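You operate a simulated robot arm through the tools that you are given. There is no shell and no other tool. Be economical: measure what you need, move in short steps, check, and stop when the job is done.

Carry out the task below with a simulated robot arm. There is one attempt and no reset: what you move stays moved.

TASK
Turn the dispenser dial to 5.
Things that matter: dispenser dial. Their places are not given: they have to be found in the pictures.

It is judged by the outcome, as a careful person would: the job done as asked, and still so three seconds after it is handed in. It fails if anything else is knocked over, pushed out of place, dropped, spilled or broken.

THE ROBOT
A 6-joint arm with a two-finger parallel gripper, fixed in place. Base frame: the origin is at the foot of the arm, x ahead of it, y to its left, z up. Lengths are in m, angles in rad, forces in N, time in s.
Its first joint turns from -1.152 to 1.152 rad. Payload 2.9 kg.
Tool frame: the origin (TCP) lies between the finger pads and is the grasp point; the fingertips stand 0.03 m ahead of it; z points along the fingers, y is the line along which they close. The gripper opens to 0.11 m. The fingers are 0.02 m wide and 0.01 m thick; the gripper's body (0.048 by 0.112 m) begins 0.055 m behind the TCP.
Orientation is that of the tool frame in the base frame, as a unit quaternion [x, y, z, w]. With the fingers straight down and closing along the base's y, the tool's x points along the base's -x, its y along +y and its z along -z.

THE INTERFACE
- The arm moves only by the tool move_arm. Its argument "moves" is a list of rows, each an object of numbers (a shift or turn left out is 0, a gripper value left out holds the last): "x", "y", "z": the shift along the tool's x, y, z in units of 30 mm (1.0 is 30 mm); "rx", "ry", "rz": the turn, a rotation vector about the tool's x, y, z in units of 5 degrees (1.0 is 5 degrees); "hand": the finger opening in m, from 0 to 0.11. In form: [{"x": .., "y": .., "z": .., "rx": .., "ry": .., "rz": .., "hand": ..}, ...]. A call has 1 to 12 rows; each row shifts and turns the commanded pose from where the row before left it, along the tool's axes as they then stand. A call with a number of a shift or a turn outside -1 to 1 is refused whole. A row lasts 0.2 s, in which the tool goes at most 0.05 m and 0.15 rad; a call with a longer step from one row to the next is refused whole, and so is a gripper value outside its range. A pose out of reach is approached as far as the arm can. The call stops where the force on the tool passes 40 N (or 10 N more than at its start, if that is more) or the arm is blocked; 0.2 s more then pass. The fingers move at their own pace (about 0.108 m/s each) and stop on an object; they squeeze with about 41 N. The grip force told is the motor's: it shows also when the fingers shut on nothing. Time passes only in rows, and 0.2 s behind the last, so rows that do not move let the fingers close. It gives the time, the measured TCP pose, the force on the tool (base axes), the opening and the grip force at its end, in the units of the frame above (readings bear some noise), and new pictures: "show" is both (left out), scene, wrist or none.
- Cameras (640 x 400 px; columns grow to the right, rows downward): "scene" is fixed at [0.0491, 0.4121, 1.4225]; the picture's right is [-0.95, -0.31, 0.00], its down [-0.06, 0.18, -0.98] and it looks along [0.31, -0.93, -0.19] (base axes); focal length 310 px, centre (320, 200). "wrist" rides on the gripper at [-0.036, 0, -0.057] in the tool frame; the picture's right is [0.00, -1.00, 0.00], its down [0.97, 0.00, -0.24] and it looks along [0.24, 0.00, 0.97] (tool axes); focal length 218 px, centre (320, 200).
- pixel_to_xyz(camera, pixels): for up to 12 pixels [column, row] of the newest picture of that camera ("zoom" is the newest enlarged one), the place [x, y, z] in the base frame of the surface seen there, good to about 0.002 m. No time passes.
- zoom(camera, box): a new picture of the part [left, top, right, bottom] of that camera's present view, enlarged. No time passes.
- hand_in(): hands the job in; it is judged then, once.

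Work in short steps. Measure before you move; look again where a grasp or a placing could have gone wrong, and mend it. You have 60 turns and 120 pictures in all, the two below and enlarged ones among them. Open the gripper and draw the arm clear of the work before you hand the job in, unless the task says otherwise; then end with one line.

The tools are called after "Call:" as name(argument=value, ...) on one line, values as JSON. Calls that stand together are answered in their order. move_arm: Moves the arm, as the interface text tells. Its arguments: {"type":"object","properties":{"moves":{"type":"array","items":{"type":"object","properties":{"x":{"type":"number"},"y":{"type":"number"},"z":{"type":"number"},"rx":{"type":"number"},"ry":{"type":"number"},"rz":{"type":"number"},"hand":{"type":"number"}}}},"show":{"type":"string","enum":["both","scene","wrist","none"]}},"required":["moves"]} The other tools are called the same way: pixel_to_xyz (camera, pixels) gives the place of the surface under pixels of a picture; zoom (camera, box) takes an enlarged picture of a part of a camera's view; hand_in () hands the job in.

At the start:

```text
t: 0.0
position: [0.3687, -0.1197, 1.2466]
orientation: [0.0, 1.0, 0.001, 0.0]
contact_force: [0.0, -0.4, -0.5]
opening: 0.1099
grasp_force: 0.1
```

scene: 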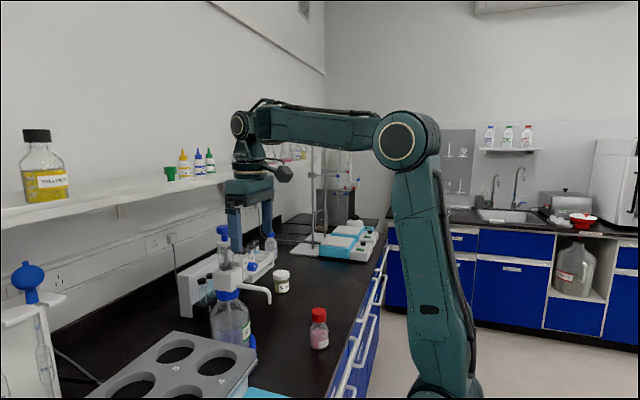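
wrist: 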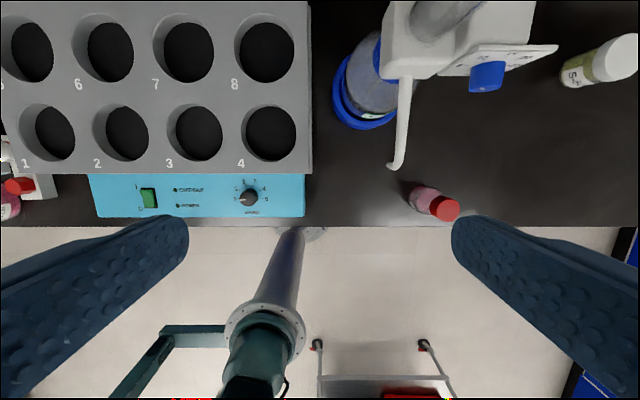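

The wrist view shows a bottle-top dispenser with a blue knob near (487,75), and a separate dial on the heating block at (248,197). I'll zoom in on the dispenser in both views.

Call:
zoom(camera="wrist", box=[380, 0, 570, 119])

Call:
zoom(camera="scene", box=[170, 210, 298, 290])

Call:
zoom(camera="wrist", box=[220, 165, 300, 215])

Call:
pixel_to_xyz(camera="wrist", pixels=[[487, 75], [487, 65], [520, 58], [460, 70], [550, 47], [400, 100], [440, 20]])

```text
3.36 times, centred on (475, 60) of wrist
```

zoom: 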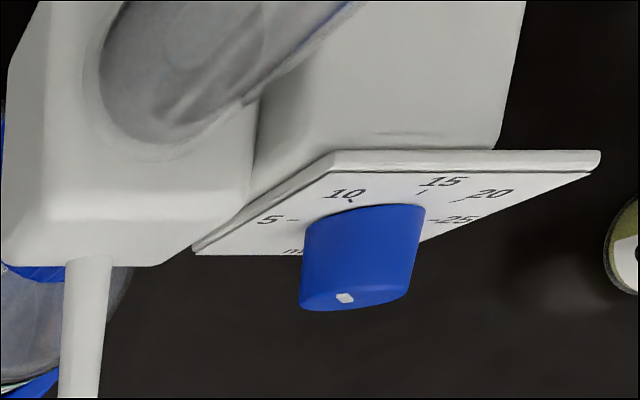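

```text
5.00 times, centred on (234, 250) of scene
```

zoom: 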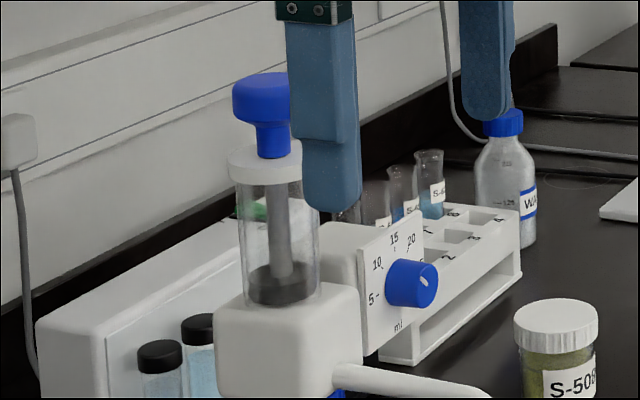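

```text
8.00 times, centred on (260, 190) of wrist
```

zoom: 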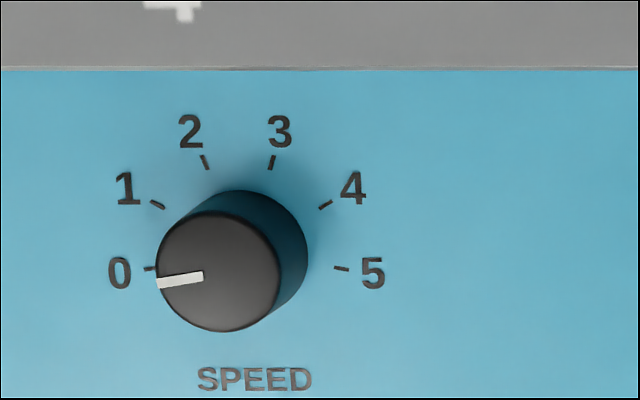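

```text
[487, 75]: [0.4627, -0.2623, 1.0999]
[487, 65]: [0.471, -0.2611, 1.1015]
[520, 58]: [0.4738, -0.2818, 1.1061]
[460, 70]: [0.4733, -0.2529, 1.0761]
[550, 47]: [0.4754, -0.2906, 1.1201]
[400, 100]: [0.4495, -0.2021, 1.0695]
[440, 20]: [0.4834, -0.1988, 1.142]
```

The dispenser's scale runs 5–25 around a blue knob, whose pointer now sits near 20. I'll measure its plate and knob.

Call:
zoom(camera="scene", box=[234, 248, 266, 288])

```text
10.00 times, centred on (250, 268) of scene
```

zoom: 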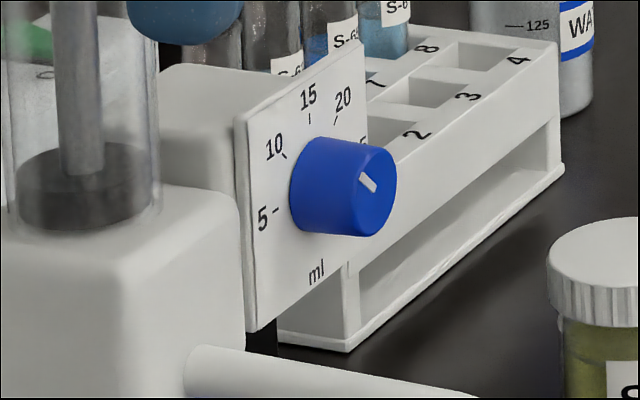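

Call:
pixel_to_xyz(camera="zoom", pixels=[[243, 125], [250, 320], [358, 50], [350, 250], [368, 190], [350, 150], [385, 225], [390, 170], [368, 182], [268, 190], [335, 200], [345, 190]])

Call:
zoom(camera="scene", box=[258, 258, 278, 274])

Call:
zoom(camera="scene", box=[240, 256, 264, 272])

```text
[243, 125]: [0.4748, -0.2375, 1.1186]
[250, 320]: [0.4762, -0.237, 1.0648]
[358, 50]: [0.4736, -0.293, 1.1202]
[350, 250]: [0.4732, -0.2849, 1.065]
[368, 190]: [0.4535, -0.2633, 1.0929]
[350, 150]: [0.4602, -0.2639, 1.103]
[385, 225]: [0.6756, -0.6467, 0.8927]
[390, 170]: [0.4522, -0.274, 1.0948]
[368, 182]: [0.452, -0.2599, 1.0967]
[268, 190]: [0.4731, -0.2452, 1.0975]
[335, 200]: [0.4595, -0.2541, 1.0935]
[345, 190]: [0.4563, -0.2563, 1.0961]
```

```text
16.00 times, centred on (268, 266) of scene
```

zoom: 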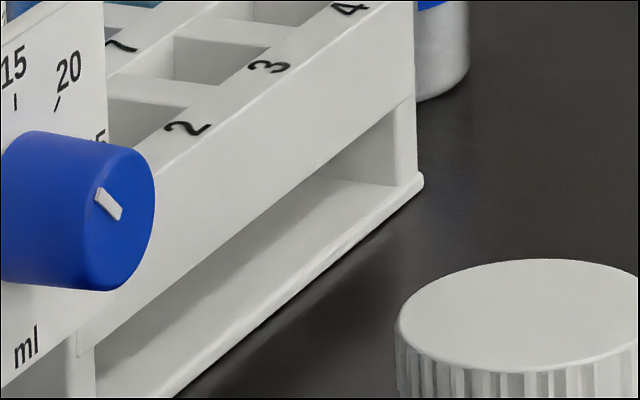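

```text
16.00 times, centred on (252, 264) of scene
```

zoom: 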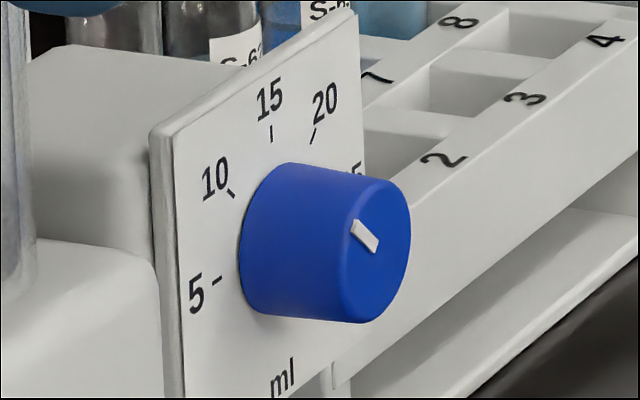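

Call:
pixel_to_xyz(camera="zoom", pixels=[[355, 226], [376, 248], [228, 191], [219, 280], [271, 134], [313, 136], [400, 240], [375, 190], [350, 310], [290, 170]])

Call:
pixel_to_xyz(camera="wrist", pixels=[[390, 166], [405, 90], [410, 5], [385, 60], [445, 210], [430, 225], [600, 226], [620, 55], [575, 70], [470, 10], [360, 110], [420, 60]])

Call:
pixel_to_xyz(camera="scene", pixels=[[222, 232], [222, 262], [280, 275], [289, 280], [268, 300], [319, 315], [230, 285], [238, 270], [240, 245], [295, 380]])

```text
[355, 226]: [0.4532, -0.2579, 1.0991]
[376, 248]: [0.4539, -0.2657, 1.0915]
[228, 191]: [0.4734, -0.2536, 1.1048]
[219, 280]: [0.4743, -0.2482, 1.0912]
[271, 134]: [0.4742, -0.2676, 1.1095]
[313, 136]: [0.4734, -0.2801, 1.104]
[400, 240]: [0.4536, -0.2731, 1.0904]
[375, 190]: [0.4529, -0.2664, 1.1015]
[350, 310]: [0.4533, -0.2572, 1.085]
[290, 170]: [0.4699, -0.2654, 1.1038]
```

```text
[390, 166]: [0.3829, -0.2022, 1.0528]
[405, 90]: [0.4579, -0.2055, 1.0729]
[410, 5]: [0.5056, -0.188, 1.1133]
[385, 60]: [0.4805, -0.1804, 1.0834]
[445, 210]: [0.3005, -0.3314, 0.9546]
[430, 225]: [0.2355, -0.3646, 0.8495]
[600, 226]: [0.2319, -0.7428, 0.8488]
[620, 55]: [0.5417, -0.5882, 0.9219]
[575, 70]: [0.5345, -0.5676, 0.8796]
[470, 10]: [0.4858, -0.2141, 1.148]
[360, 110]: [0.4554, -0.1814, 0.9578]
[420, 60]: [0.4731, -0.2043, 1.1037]
```

```text
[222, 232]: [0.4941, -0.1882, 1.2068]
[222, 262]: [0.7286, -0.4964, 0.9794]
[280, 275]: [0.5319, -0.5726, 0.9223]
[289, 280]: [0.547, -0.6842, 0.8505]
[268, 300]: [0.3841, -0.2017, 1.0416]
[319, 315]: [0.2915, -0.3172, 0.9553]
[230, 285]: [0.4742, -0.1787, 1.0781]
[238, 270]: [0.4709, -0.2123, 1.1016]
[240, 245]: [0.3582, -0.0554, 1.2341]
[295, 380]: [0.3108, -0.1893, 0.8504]
```

The dial axis is along -x at about (y -0.2655, z 1.092), with its face at x 0.453. The pointer is at 10 and the ticks are 45° apart, so the turn is 45° counter-clockwise. The bench is well below (z 0.85), so I'll pitch the tool to horizontal and check that the arm can reach.

Call:
move_arm(moves=[{"ry": -1, "hand": 0.05}, {"ry": -1}, {"ry": -1}, {"ry": -1}, {"ry": -1}, {"ry": -1}, {"ry": -1}, {"ry": -1}, {"ry": -1}], show="scene")

```text
t: 2.0
position: [0.3685, -0.1204, 1.2478]
orientation: [0.0, 0.924, -0.001, 0.383]
contact_force: [-0.2, -0.1, 0.0]
opening: 0.0501
grasp_force: 0.2
```

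scene: 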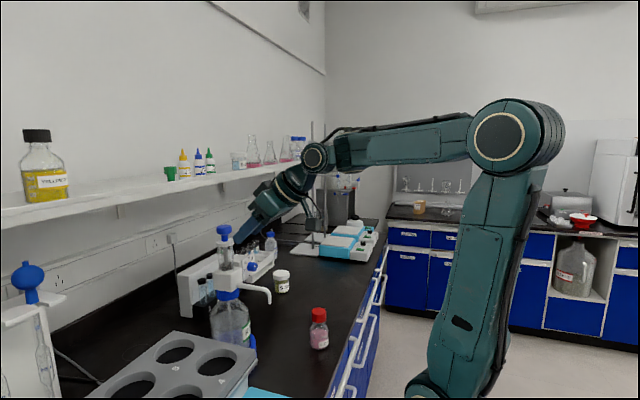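

The 45° pitch worked cleanly. I'll carry on to horizontal while shifting toward the dial's y.

Call:
move_arm(moves=[{"ry": -1, "y": -0.55}, {"ry": -1, "y": -0.55}, {"ry": -1, "y": -0.55}, {"ry": -1, "y": -0.55}, {"ry": -1, "y": -0.55}, {"ry": -1, "y": -0.55}, {"ry": -1, "y": -0.55}, {"ry": -1, "y": -0.5}, {"ry": -1, "y": -0.5}], show="both")

```text
t: 4.0
position: [0.3905, -0.2553, 1.2492]
orientation: [0.001, 0.707, -0.001, 0.708]
contact_force: [-0.2, -0.4, 0.4]
opening: 0.0501
grasp_force: 0.0
out of reach, approached as far as the arm can: row 7, 8, 9
```

scene: 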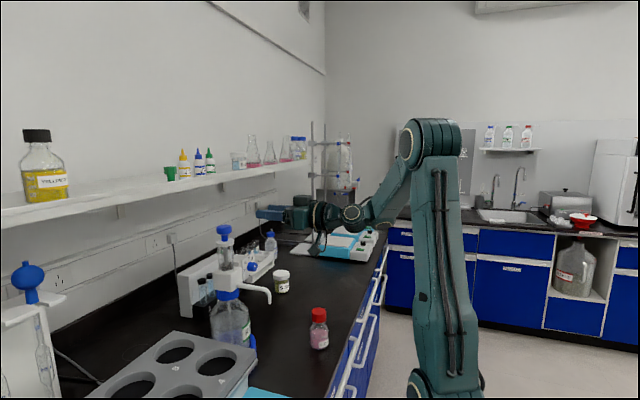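
wrist: 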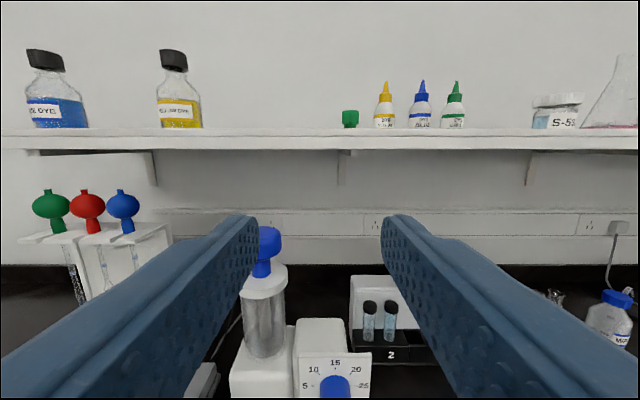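

Horizontal is feasible, with a minimum x of about 0.39. Next I roll +90° so that the fingers close vertically, and move x to about 0.40.

Call:
move_arm(moves=[{"z": 0.5}, {"rz": 1}, {"rz": 1}, {"rz": 1}, {"rz": 1}, {"rz": 1}, {"rz": 1}, {"rz": 1}, {"rz": 1}, {"rz": 1}], show="none")

Call:
move_arm(moves=[{"rz": 1}, {"rz": 1}, {"rz": 1}, {"rz": 1}, {"rz": 1}, {"rz": 1}, {"rz": 1}, {"rz": 1}, {"rz": 1}], show="both")

```text
t: 6.2
position: [0.4057, -0.2543, 1.2481]
orientation: [0.271, 0.653, 0.271, 0.653]
contact_force: [0.7, 0.0, 0.5]
opening: 0.0501
grasp_force: 0.1
```

```text
t: 8.2
position: [0.4056, -0.2546, 1.2481]
orientation: [0.501, 0.5, 0.5, 0.5]
contact_force: [0.0, 0.2, -0.3]
opening: 0.0502
grasp_force: 0.2
```

scene: 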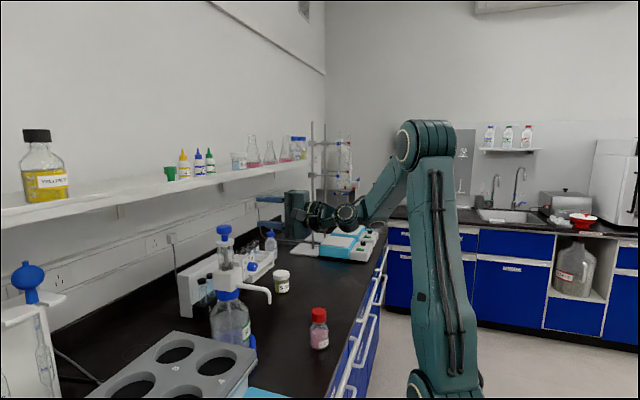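
wrist: 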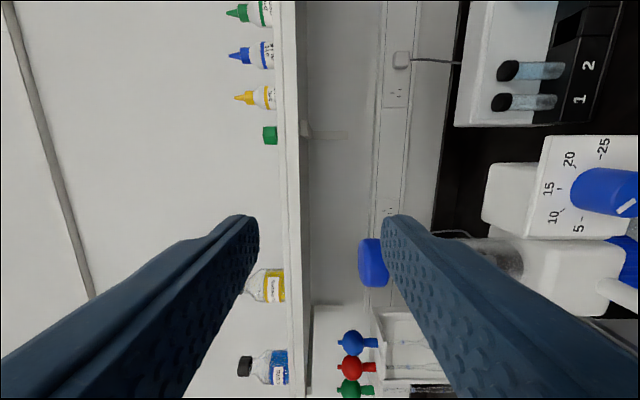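

The fingers now close vertically (tool y = up, tool x = +y). I'll lower to the dial's height and align y, staying at x 0.405 in front of it.

Call:
move_arm(moves=[{"y": -0.75, "x": -0.37}, {"y": -0.75}, {"y": -0.75}, {"y": -0.75}, {"y": -0.75}, {"y": -0.75}, {"y": -0.7}, {}], show="both")

```text
t: 10.0
position: [0.406, -0.2658, 1.0925]
orientation: [0.5, 0.5, 0.501, 0.5]
contact_force: [-1.1, -0.1, -0.3]
opening: 0.0499
grasp_force: 0.1
```

scene: 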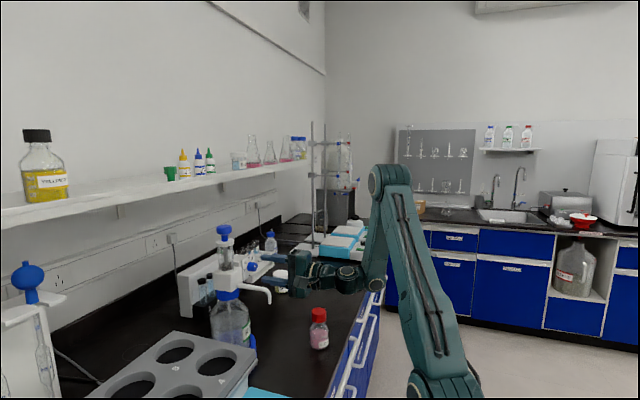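
wrist: 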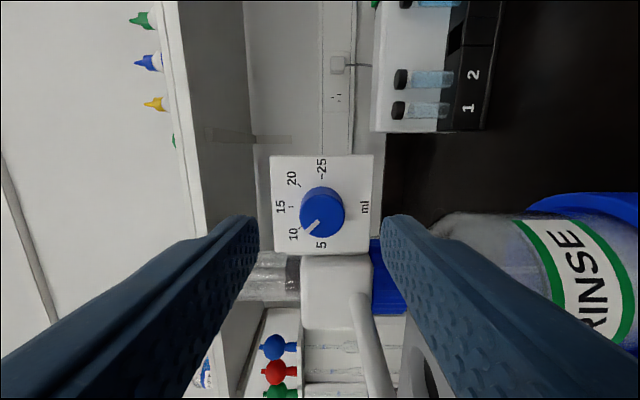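

Call:
zoom(camera="wrist", box=[260, 160, 388, 240])

Call:
zoom(camera="scene", box=[228, 240, 308, 290])

```text
5.00 times, centred on (324, 200) of wrist
```

zoom: 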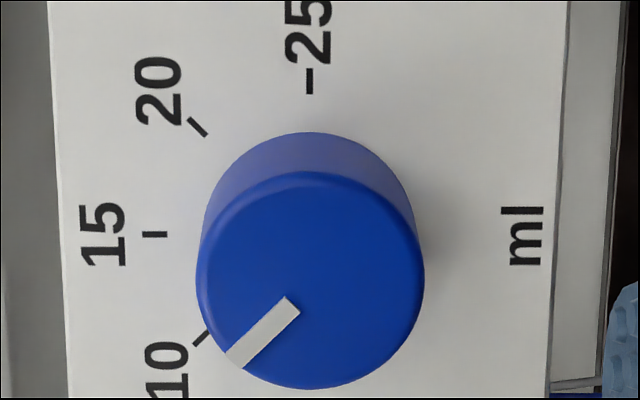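

```text
8.00 times, centred on (268, 265) of scene
```

zoom: 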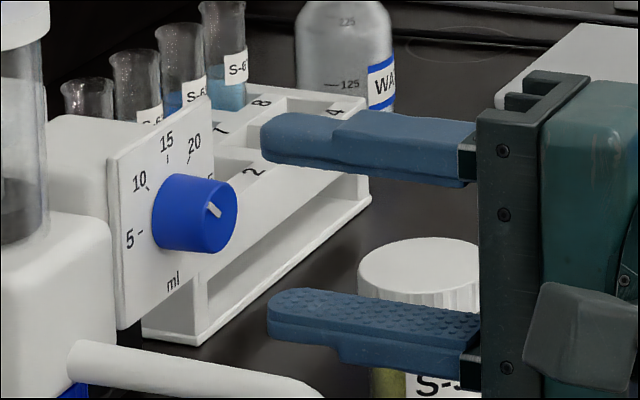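

The pointer sits exactly at 10 and the fingers straddle the knob. I'll advance to x 0.438 so the tips stop about 5 mm off the plate.

Call:
move_arm(moves=[{"z": 0.4, "y": -0.03}, {"z": 0.4}, {"z": 0.27}, {}], show="both")

Call:
zoom(camera="scene", box=[228, 240, 308, 290])

```text
t: 11.0
position: [0.4408, -0.2675, 1.0891]
orientation: [0.5, 0.5, 0.501, 0.5]
contact_force: [1.1, -0.2, -0.8]
opening: 0.0501
grasp_force: 0.2
```

scene: 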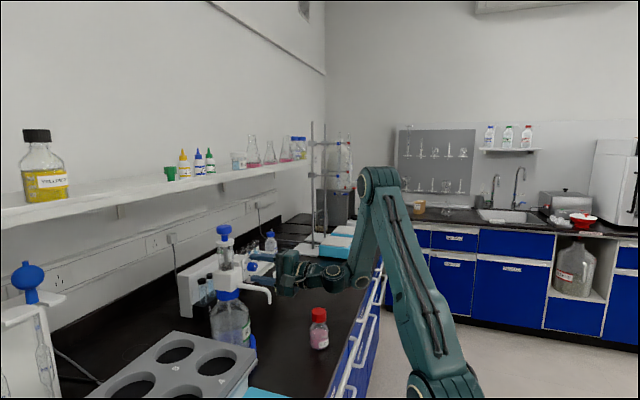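
wrist: 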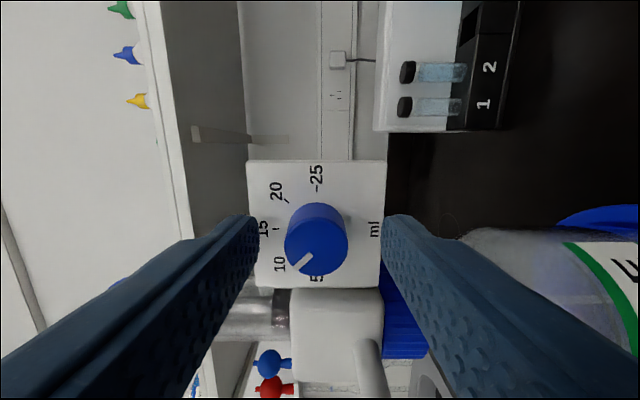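

```text
8.00 times, centred on (268, 265) of scene
```

zoom: 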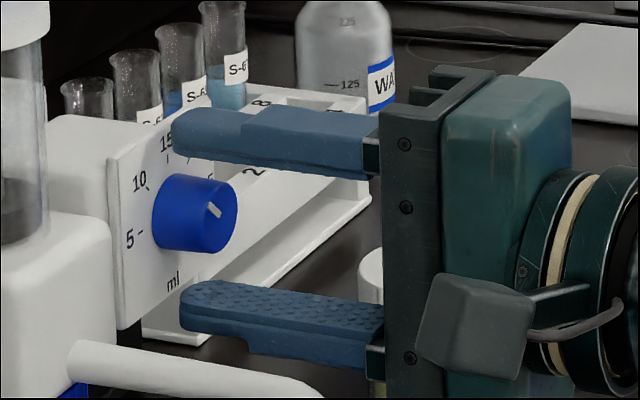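

Fingers straddle the knob, but the TCP is about 2 mm low and 2 mm to -y. I'll correct this and then close.

Call:
move_arm(moves=[{"y": 0.07, "x": 0.06}, {}], show="none")

Call:
move_arm(moves=[{"hand": 0.0}, {}, {}], show="both")

```text
t: 11.6
position: [0.4378, -0.264, 1.0925]
orientation: [0.5, 0.5, 0.5, 0.5]
contact_force: [-0.7, 0.0, -0.2]
opening: 0.0502
grasp_force: 0.0
```

```text
t: 12.4
position: [0.4395, -0.2647, 1.0913]
orientation: [0.5, 0.5, 0.5, 0.5]
contact_force: [1.2, 0.0, -6.3]
opening: 0.024
grasp_force: 45.4
```

scene: 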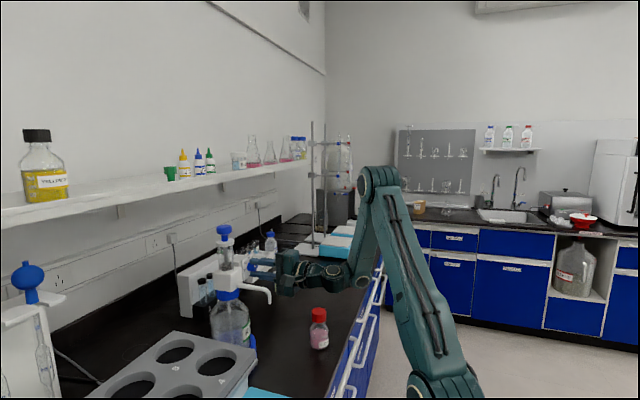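
wrist: 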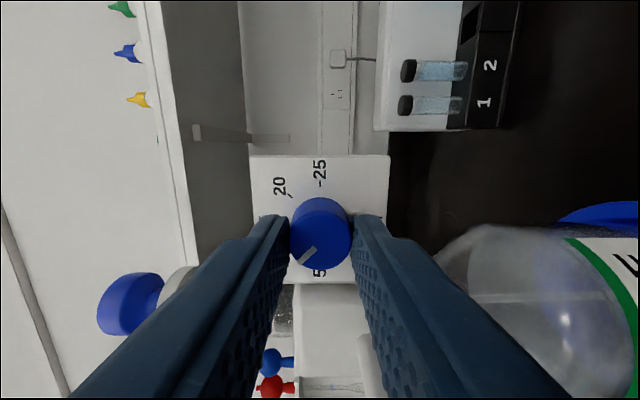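

The knob is gripped (opening 24 mm). I'll turn -25° first and check.

Call:
move_arm(moves=[{"y": -0.02}, {"rz": -1}, {"rz": -1}, {"rz": -1}, {"rz": -1}, {"rz": -1}, {}], show="wrist")

```text
t: 14.0
position: [0.439, -0.265, 1.09]
orientation: [0.381, 0.599, 0.378, 0.595]
contact_force: [20.6, -7.7, -20.4]
opening: 0.024
grasp_force: 45.1
```

wrist: 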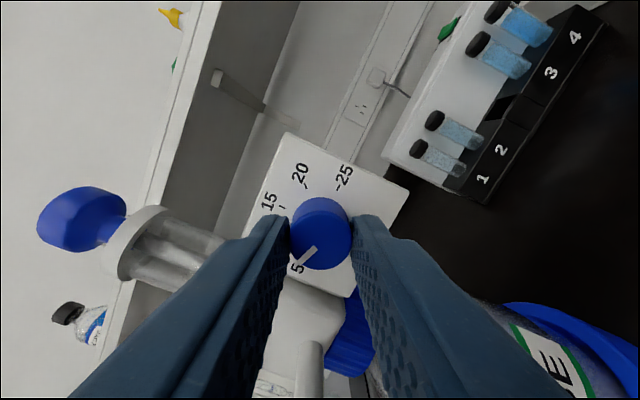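

The knob follows the gripper, but side forces have built up (about 20 N). I'll nudge to relieve them before continuing.

Call:
move_arm(moves=[{"y": 0.03}, {}], show="none")

```text
t: 14.6
position: [0.4395, -0.2658, 1.0898]
orientation: [0.382, 0.599, 0.377, 0.595]
contact_force: [17.3, -6.8, -25.8]
opening: 0.0239
grasp_force: 45.4
```

Moving up raised the force, so I'll move the other way.

Call:
move_arm(moves=[{"y": -0.08}, {}], show="none")

```text
t: 15.2
position: [0.4372, -0.2644, 1.0906]
orientation: [0.38, 0.597, 0.379, 0.596]
contact_force: [11.6, 0.0, -18.6]
opening: 0.024
grasp_force: 44.9
```

Call:
move_arm(moves=[{"y": -0.06}, {"rz": -1}, {"rz": -1}, {}], show="none")

```text
t: 16.2
position: [0.4387, -0.2659, 1.0898]
orientation: [0.325, 0.628, 0.327, 0.627]
contact_force: [19.3, 5.1, -8.4]
opening: 0.0242
grasp_force: 45.0
```

Forces are down. I'll finish the last 10° and look.

Call:
move_arm(moves=[{"rz": -1}, {"rz": -1}, {}], show="wrist")

Call:
zoom(camera="wrist", box=[240, 160, 400, 260])

Call:
zoom(camera="scene", box=[228, 240, 308, 290])

```text
t: 17.0
position: [0.4386, -0.2658, 1.091]
orientation: [0.271, 0.654, 0.27, 0.653]
contact_force: [10.0, 6.7, -6.5]
opening: 0.0242
grasp_force: 44.7
```

wrist: 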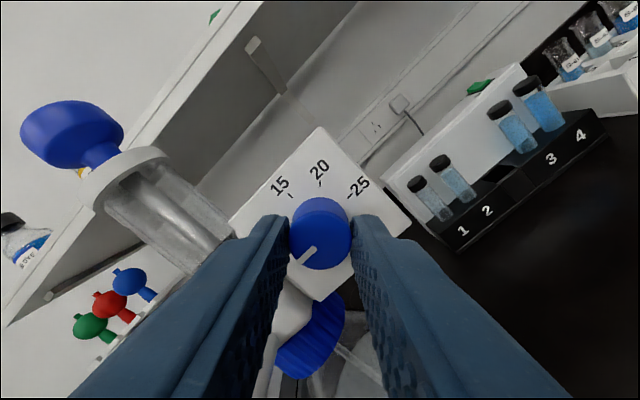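

```text
4.00 times, centred on (320, 210) of wrist
```

zoom: 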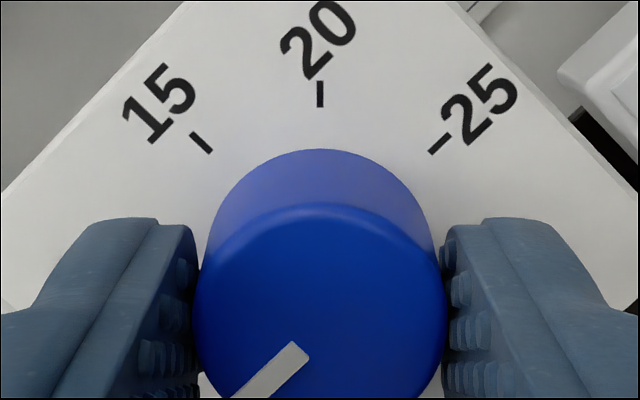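

```text
8.00 times, centred on (268, 265) of scene
```

zoom: 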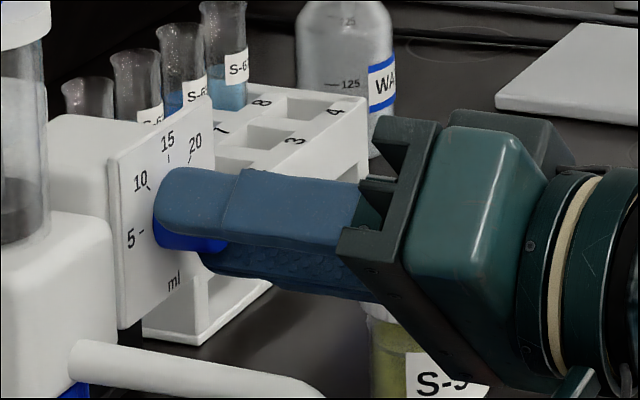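

The gripper has turned the full 45°. I'll release, back off along the axis and check the pointer.

Call:
move_arm(moves=[{"hand": 0.05}, {}, {"z": -0.4}, {"z": -0.4}, {"z": -0.35}, {}], show="both")

Call:
zoom(camera="wrist", box=[260, 140, 388, 260])

Call:
zoom(camera="scene", box=[238, 253, 270, 273])

```text
t: 18.4
position: [0.4032, -0.2658, 1.0909]
orientation: [0.27, 0.654, 0.27, 0.653]
contact_force: [-0.7, 0.4, -0.2]
opening: 0.0501
grasp_force: 0.0
```

scene: 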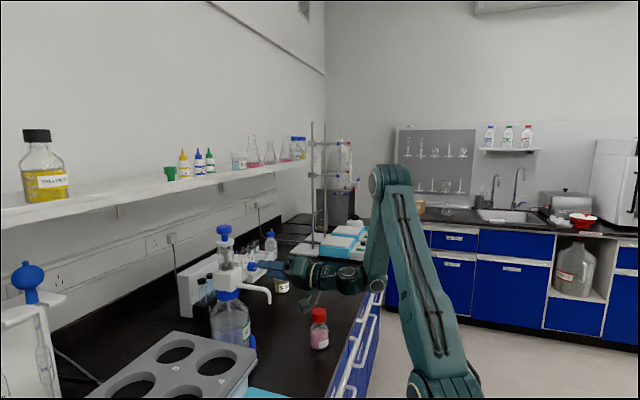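
wrist: 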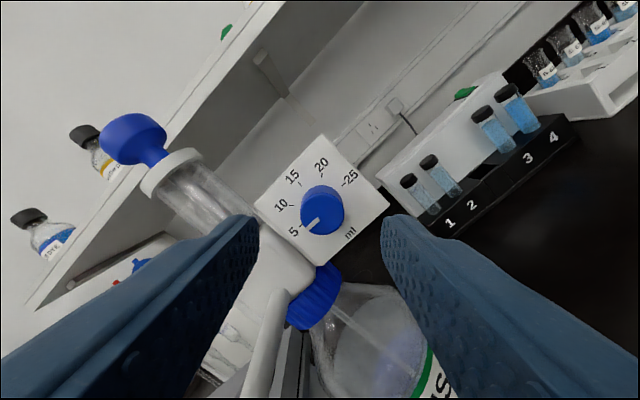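

```text
3.33 times, centred on (324, 200) of wrist
```

zoom: 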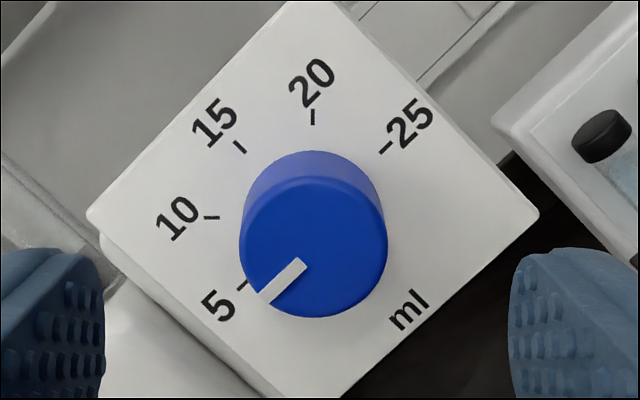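

```text
16.00 times, centred on (254, 263) of scene
```

zoom: 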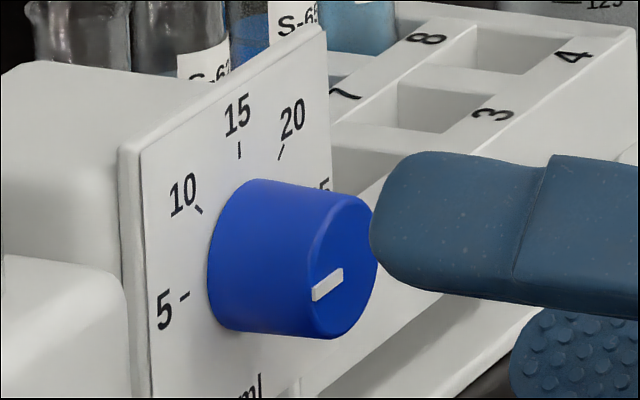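

Call:
pixel_to_xyz(camera="zoom", pixels=[[317, 292], [322, 289], [335, 280], [340, 275], [182, 297], [189, 294]])

Call:
pixel_to_xyz(camera="wrist", pixels=[[313.2, 227.3], [315, 225.6], [340.5, 184.5], [304.5, 184], [323, 175.5], [323, 206], [306, 223], [350, 223]])

```text
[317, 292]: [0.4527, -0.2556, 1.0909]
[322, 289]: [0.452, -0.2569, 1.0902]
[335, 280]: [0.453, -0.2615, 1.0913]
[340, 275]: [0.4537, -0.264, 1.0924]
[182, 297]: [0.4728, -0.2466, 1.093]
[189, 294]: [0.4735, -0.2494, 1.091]
```

```text
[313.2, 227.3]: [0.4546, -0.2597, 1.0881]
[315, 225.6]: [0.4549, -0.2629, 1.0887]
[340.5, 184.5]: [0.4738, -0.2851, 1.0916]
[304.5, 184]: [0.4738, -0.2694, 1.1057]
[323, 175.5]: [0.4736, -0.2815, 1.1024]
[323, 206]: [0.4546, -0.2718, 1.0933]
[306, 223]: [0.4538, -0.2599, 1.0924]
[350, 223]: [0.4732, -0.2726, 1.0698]
```

The pointer is parallel to the 5 tick within about 1–2° (44.6° against 43.6° in the wrist view), so the dial reads 5. I'll raise the arm straight up, clear of the work.

Call:
move_arm(moves=[{"x": -0.7, "y": 0.7, "hand": 0.08}, {"x": -0.7, "y": 0.7}, {"x": -0.7, "y": 0.7}, {"x": -0.7, "y": 0.7}, {"x": -0.7, "y": 0.7}, {}], show="scene")

Call:
zoom(camera="scene", box=[228, 240, 308, 290])

```text
t: 19.8
position: [0.4045, -0.2669, 1.2375]
orientation: [0.271, 0.653, 0.271, 0.653]
contact_force: [0.2, 0.5, -0.1]
opening: 0.08
grasp_force: 0.2
```

scene: 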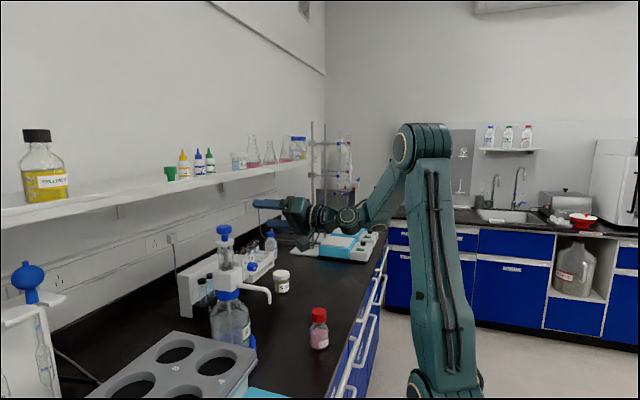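

```text
8.00 times, centred on (268, 265) of scene
```

zoom: 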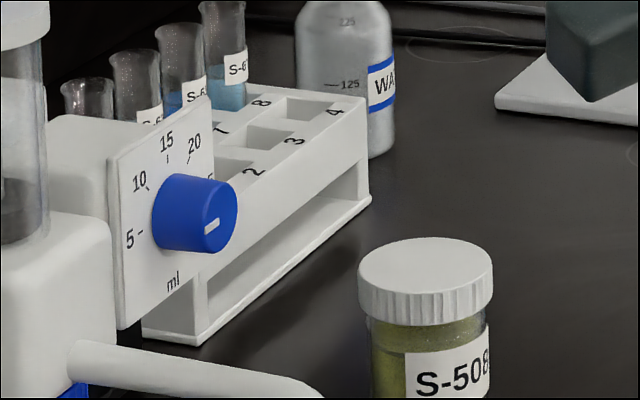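

The dial points at 5, the arm is clear, and nothing else has moved.

Call:
hand_in()

```text
The job is handed in.
```

I turned the dispenser dial from 10 to 5; the pointer lined up with the 5 mark to within about 2°. The gripper is open, the arm is clear of the work, and nothing else was moved.
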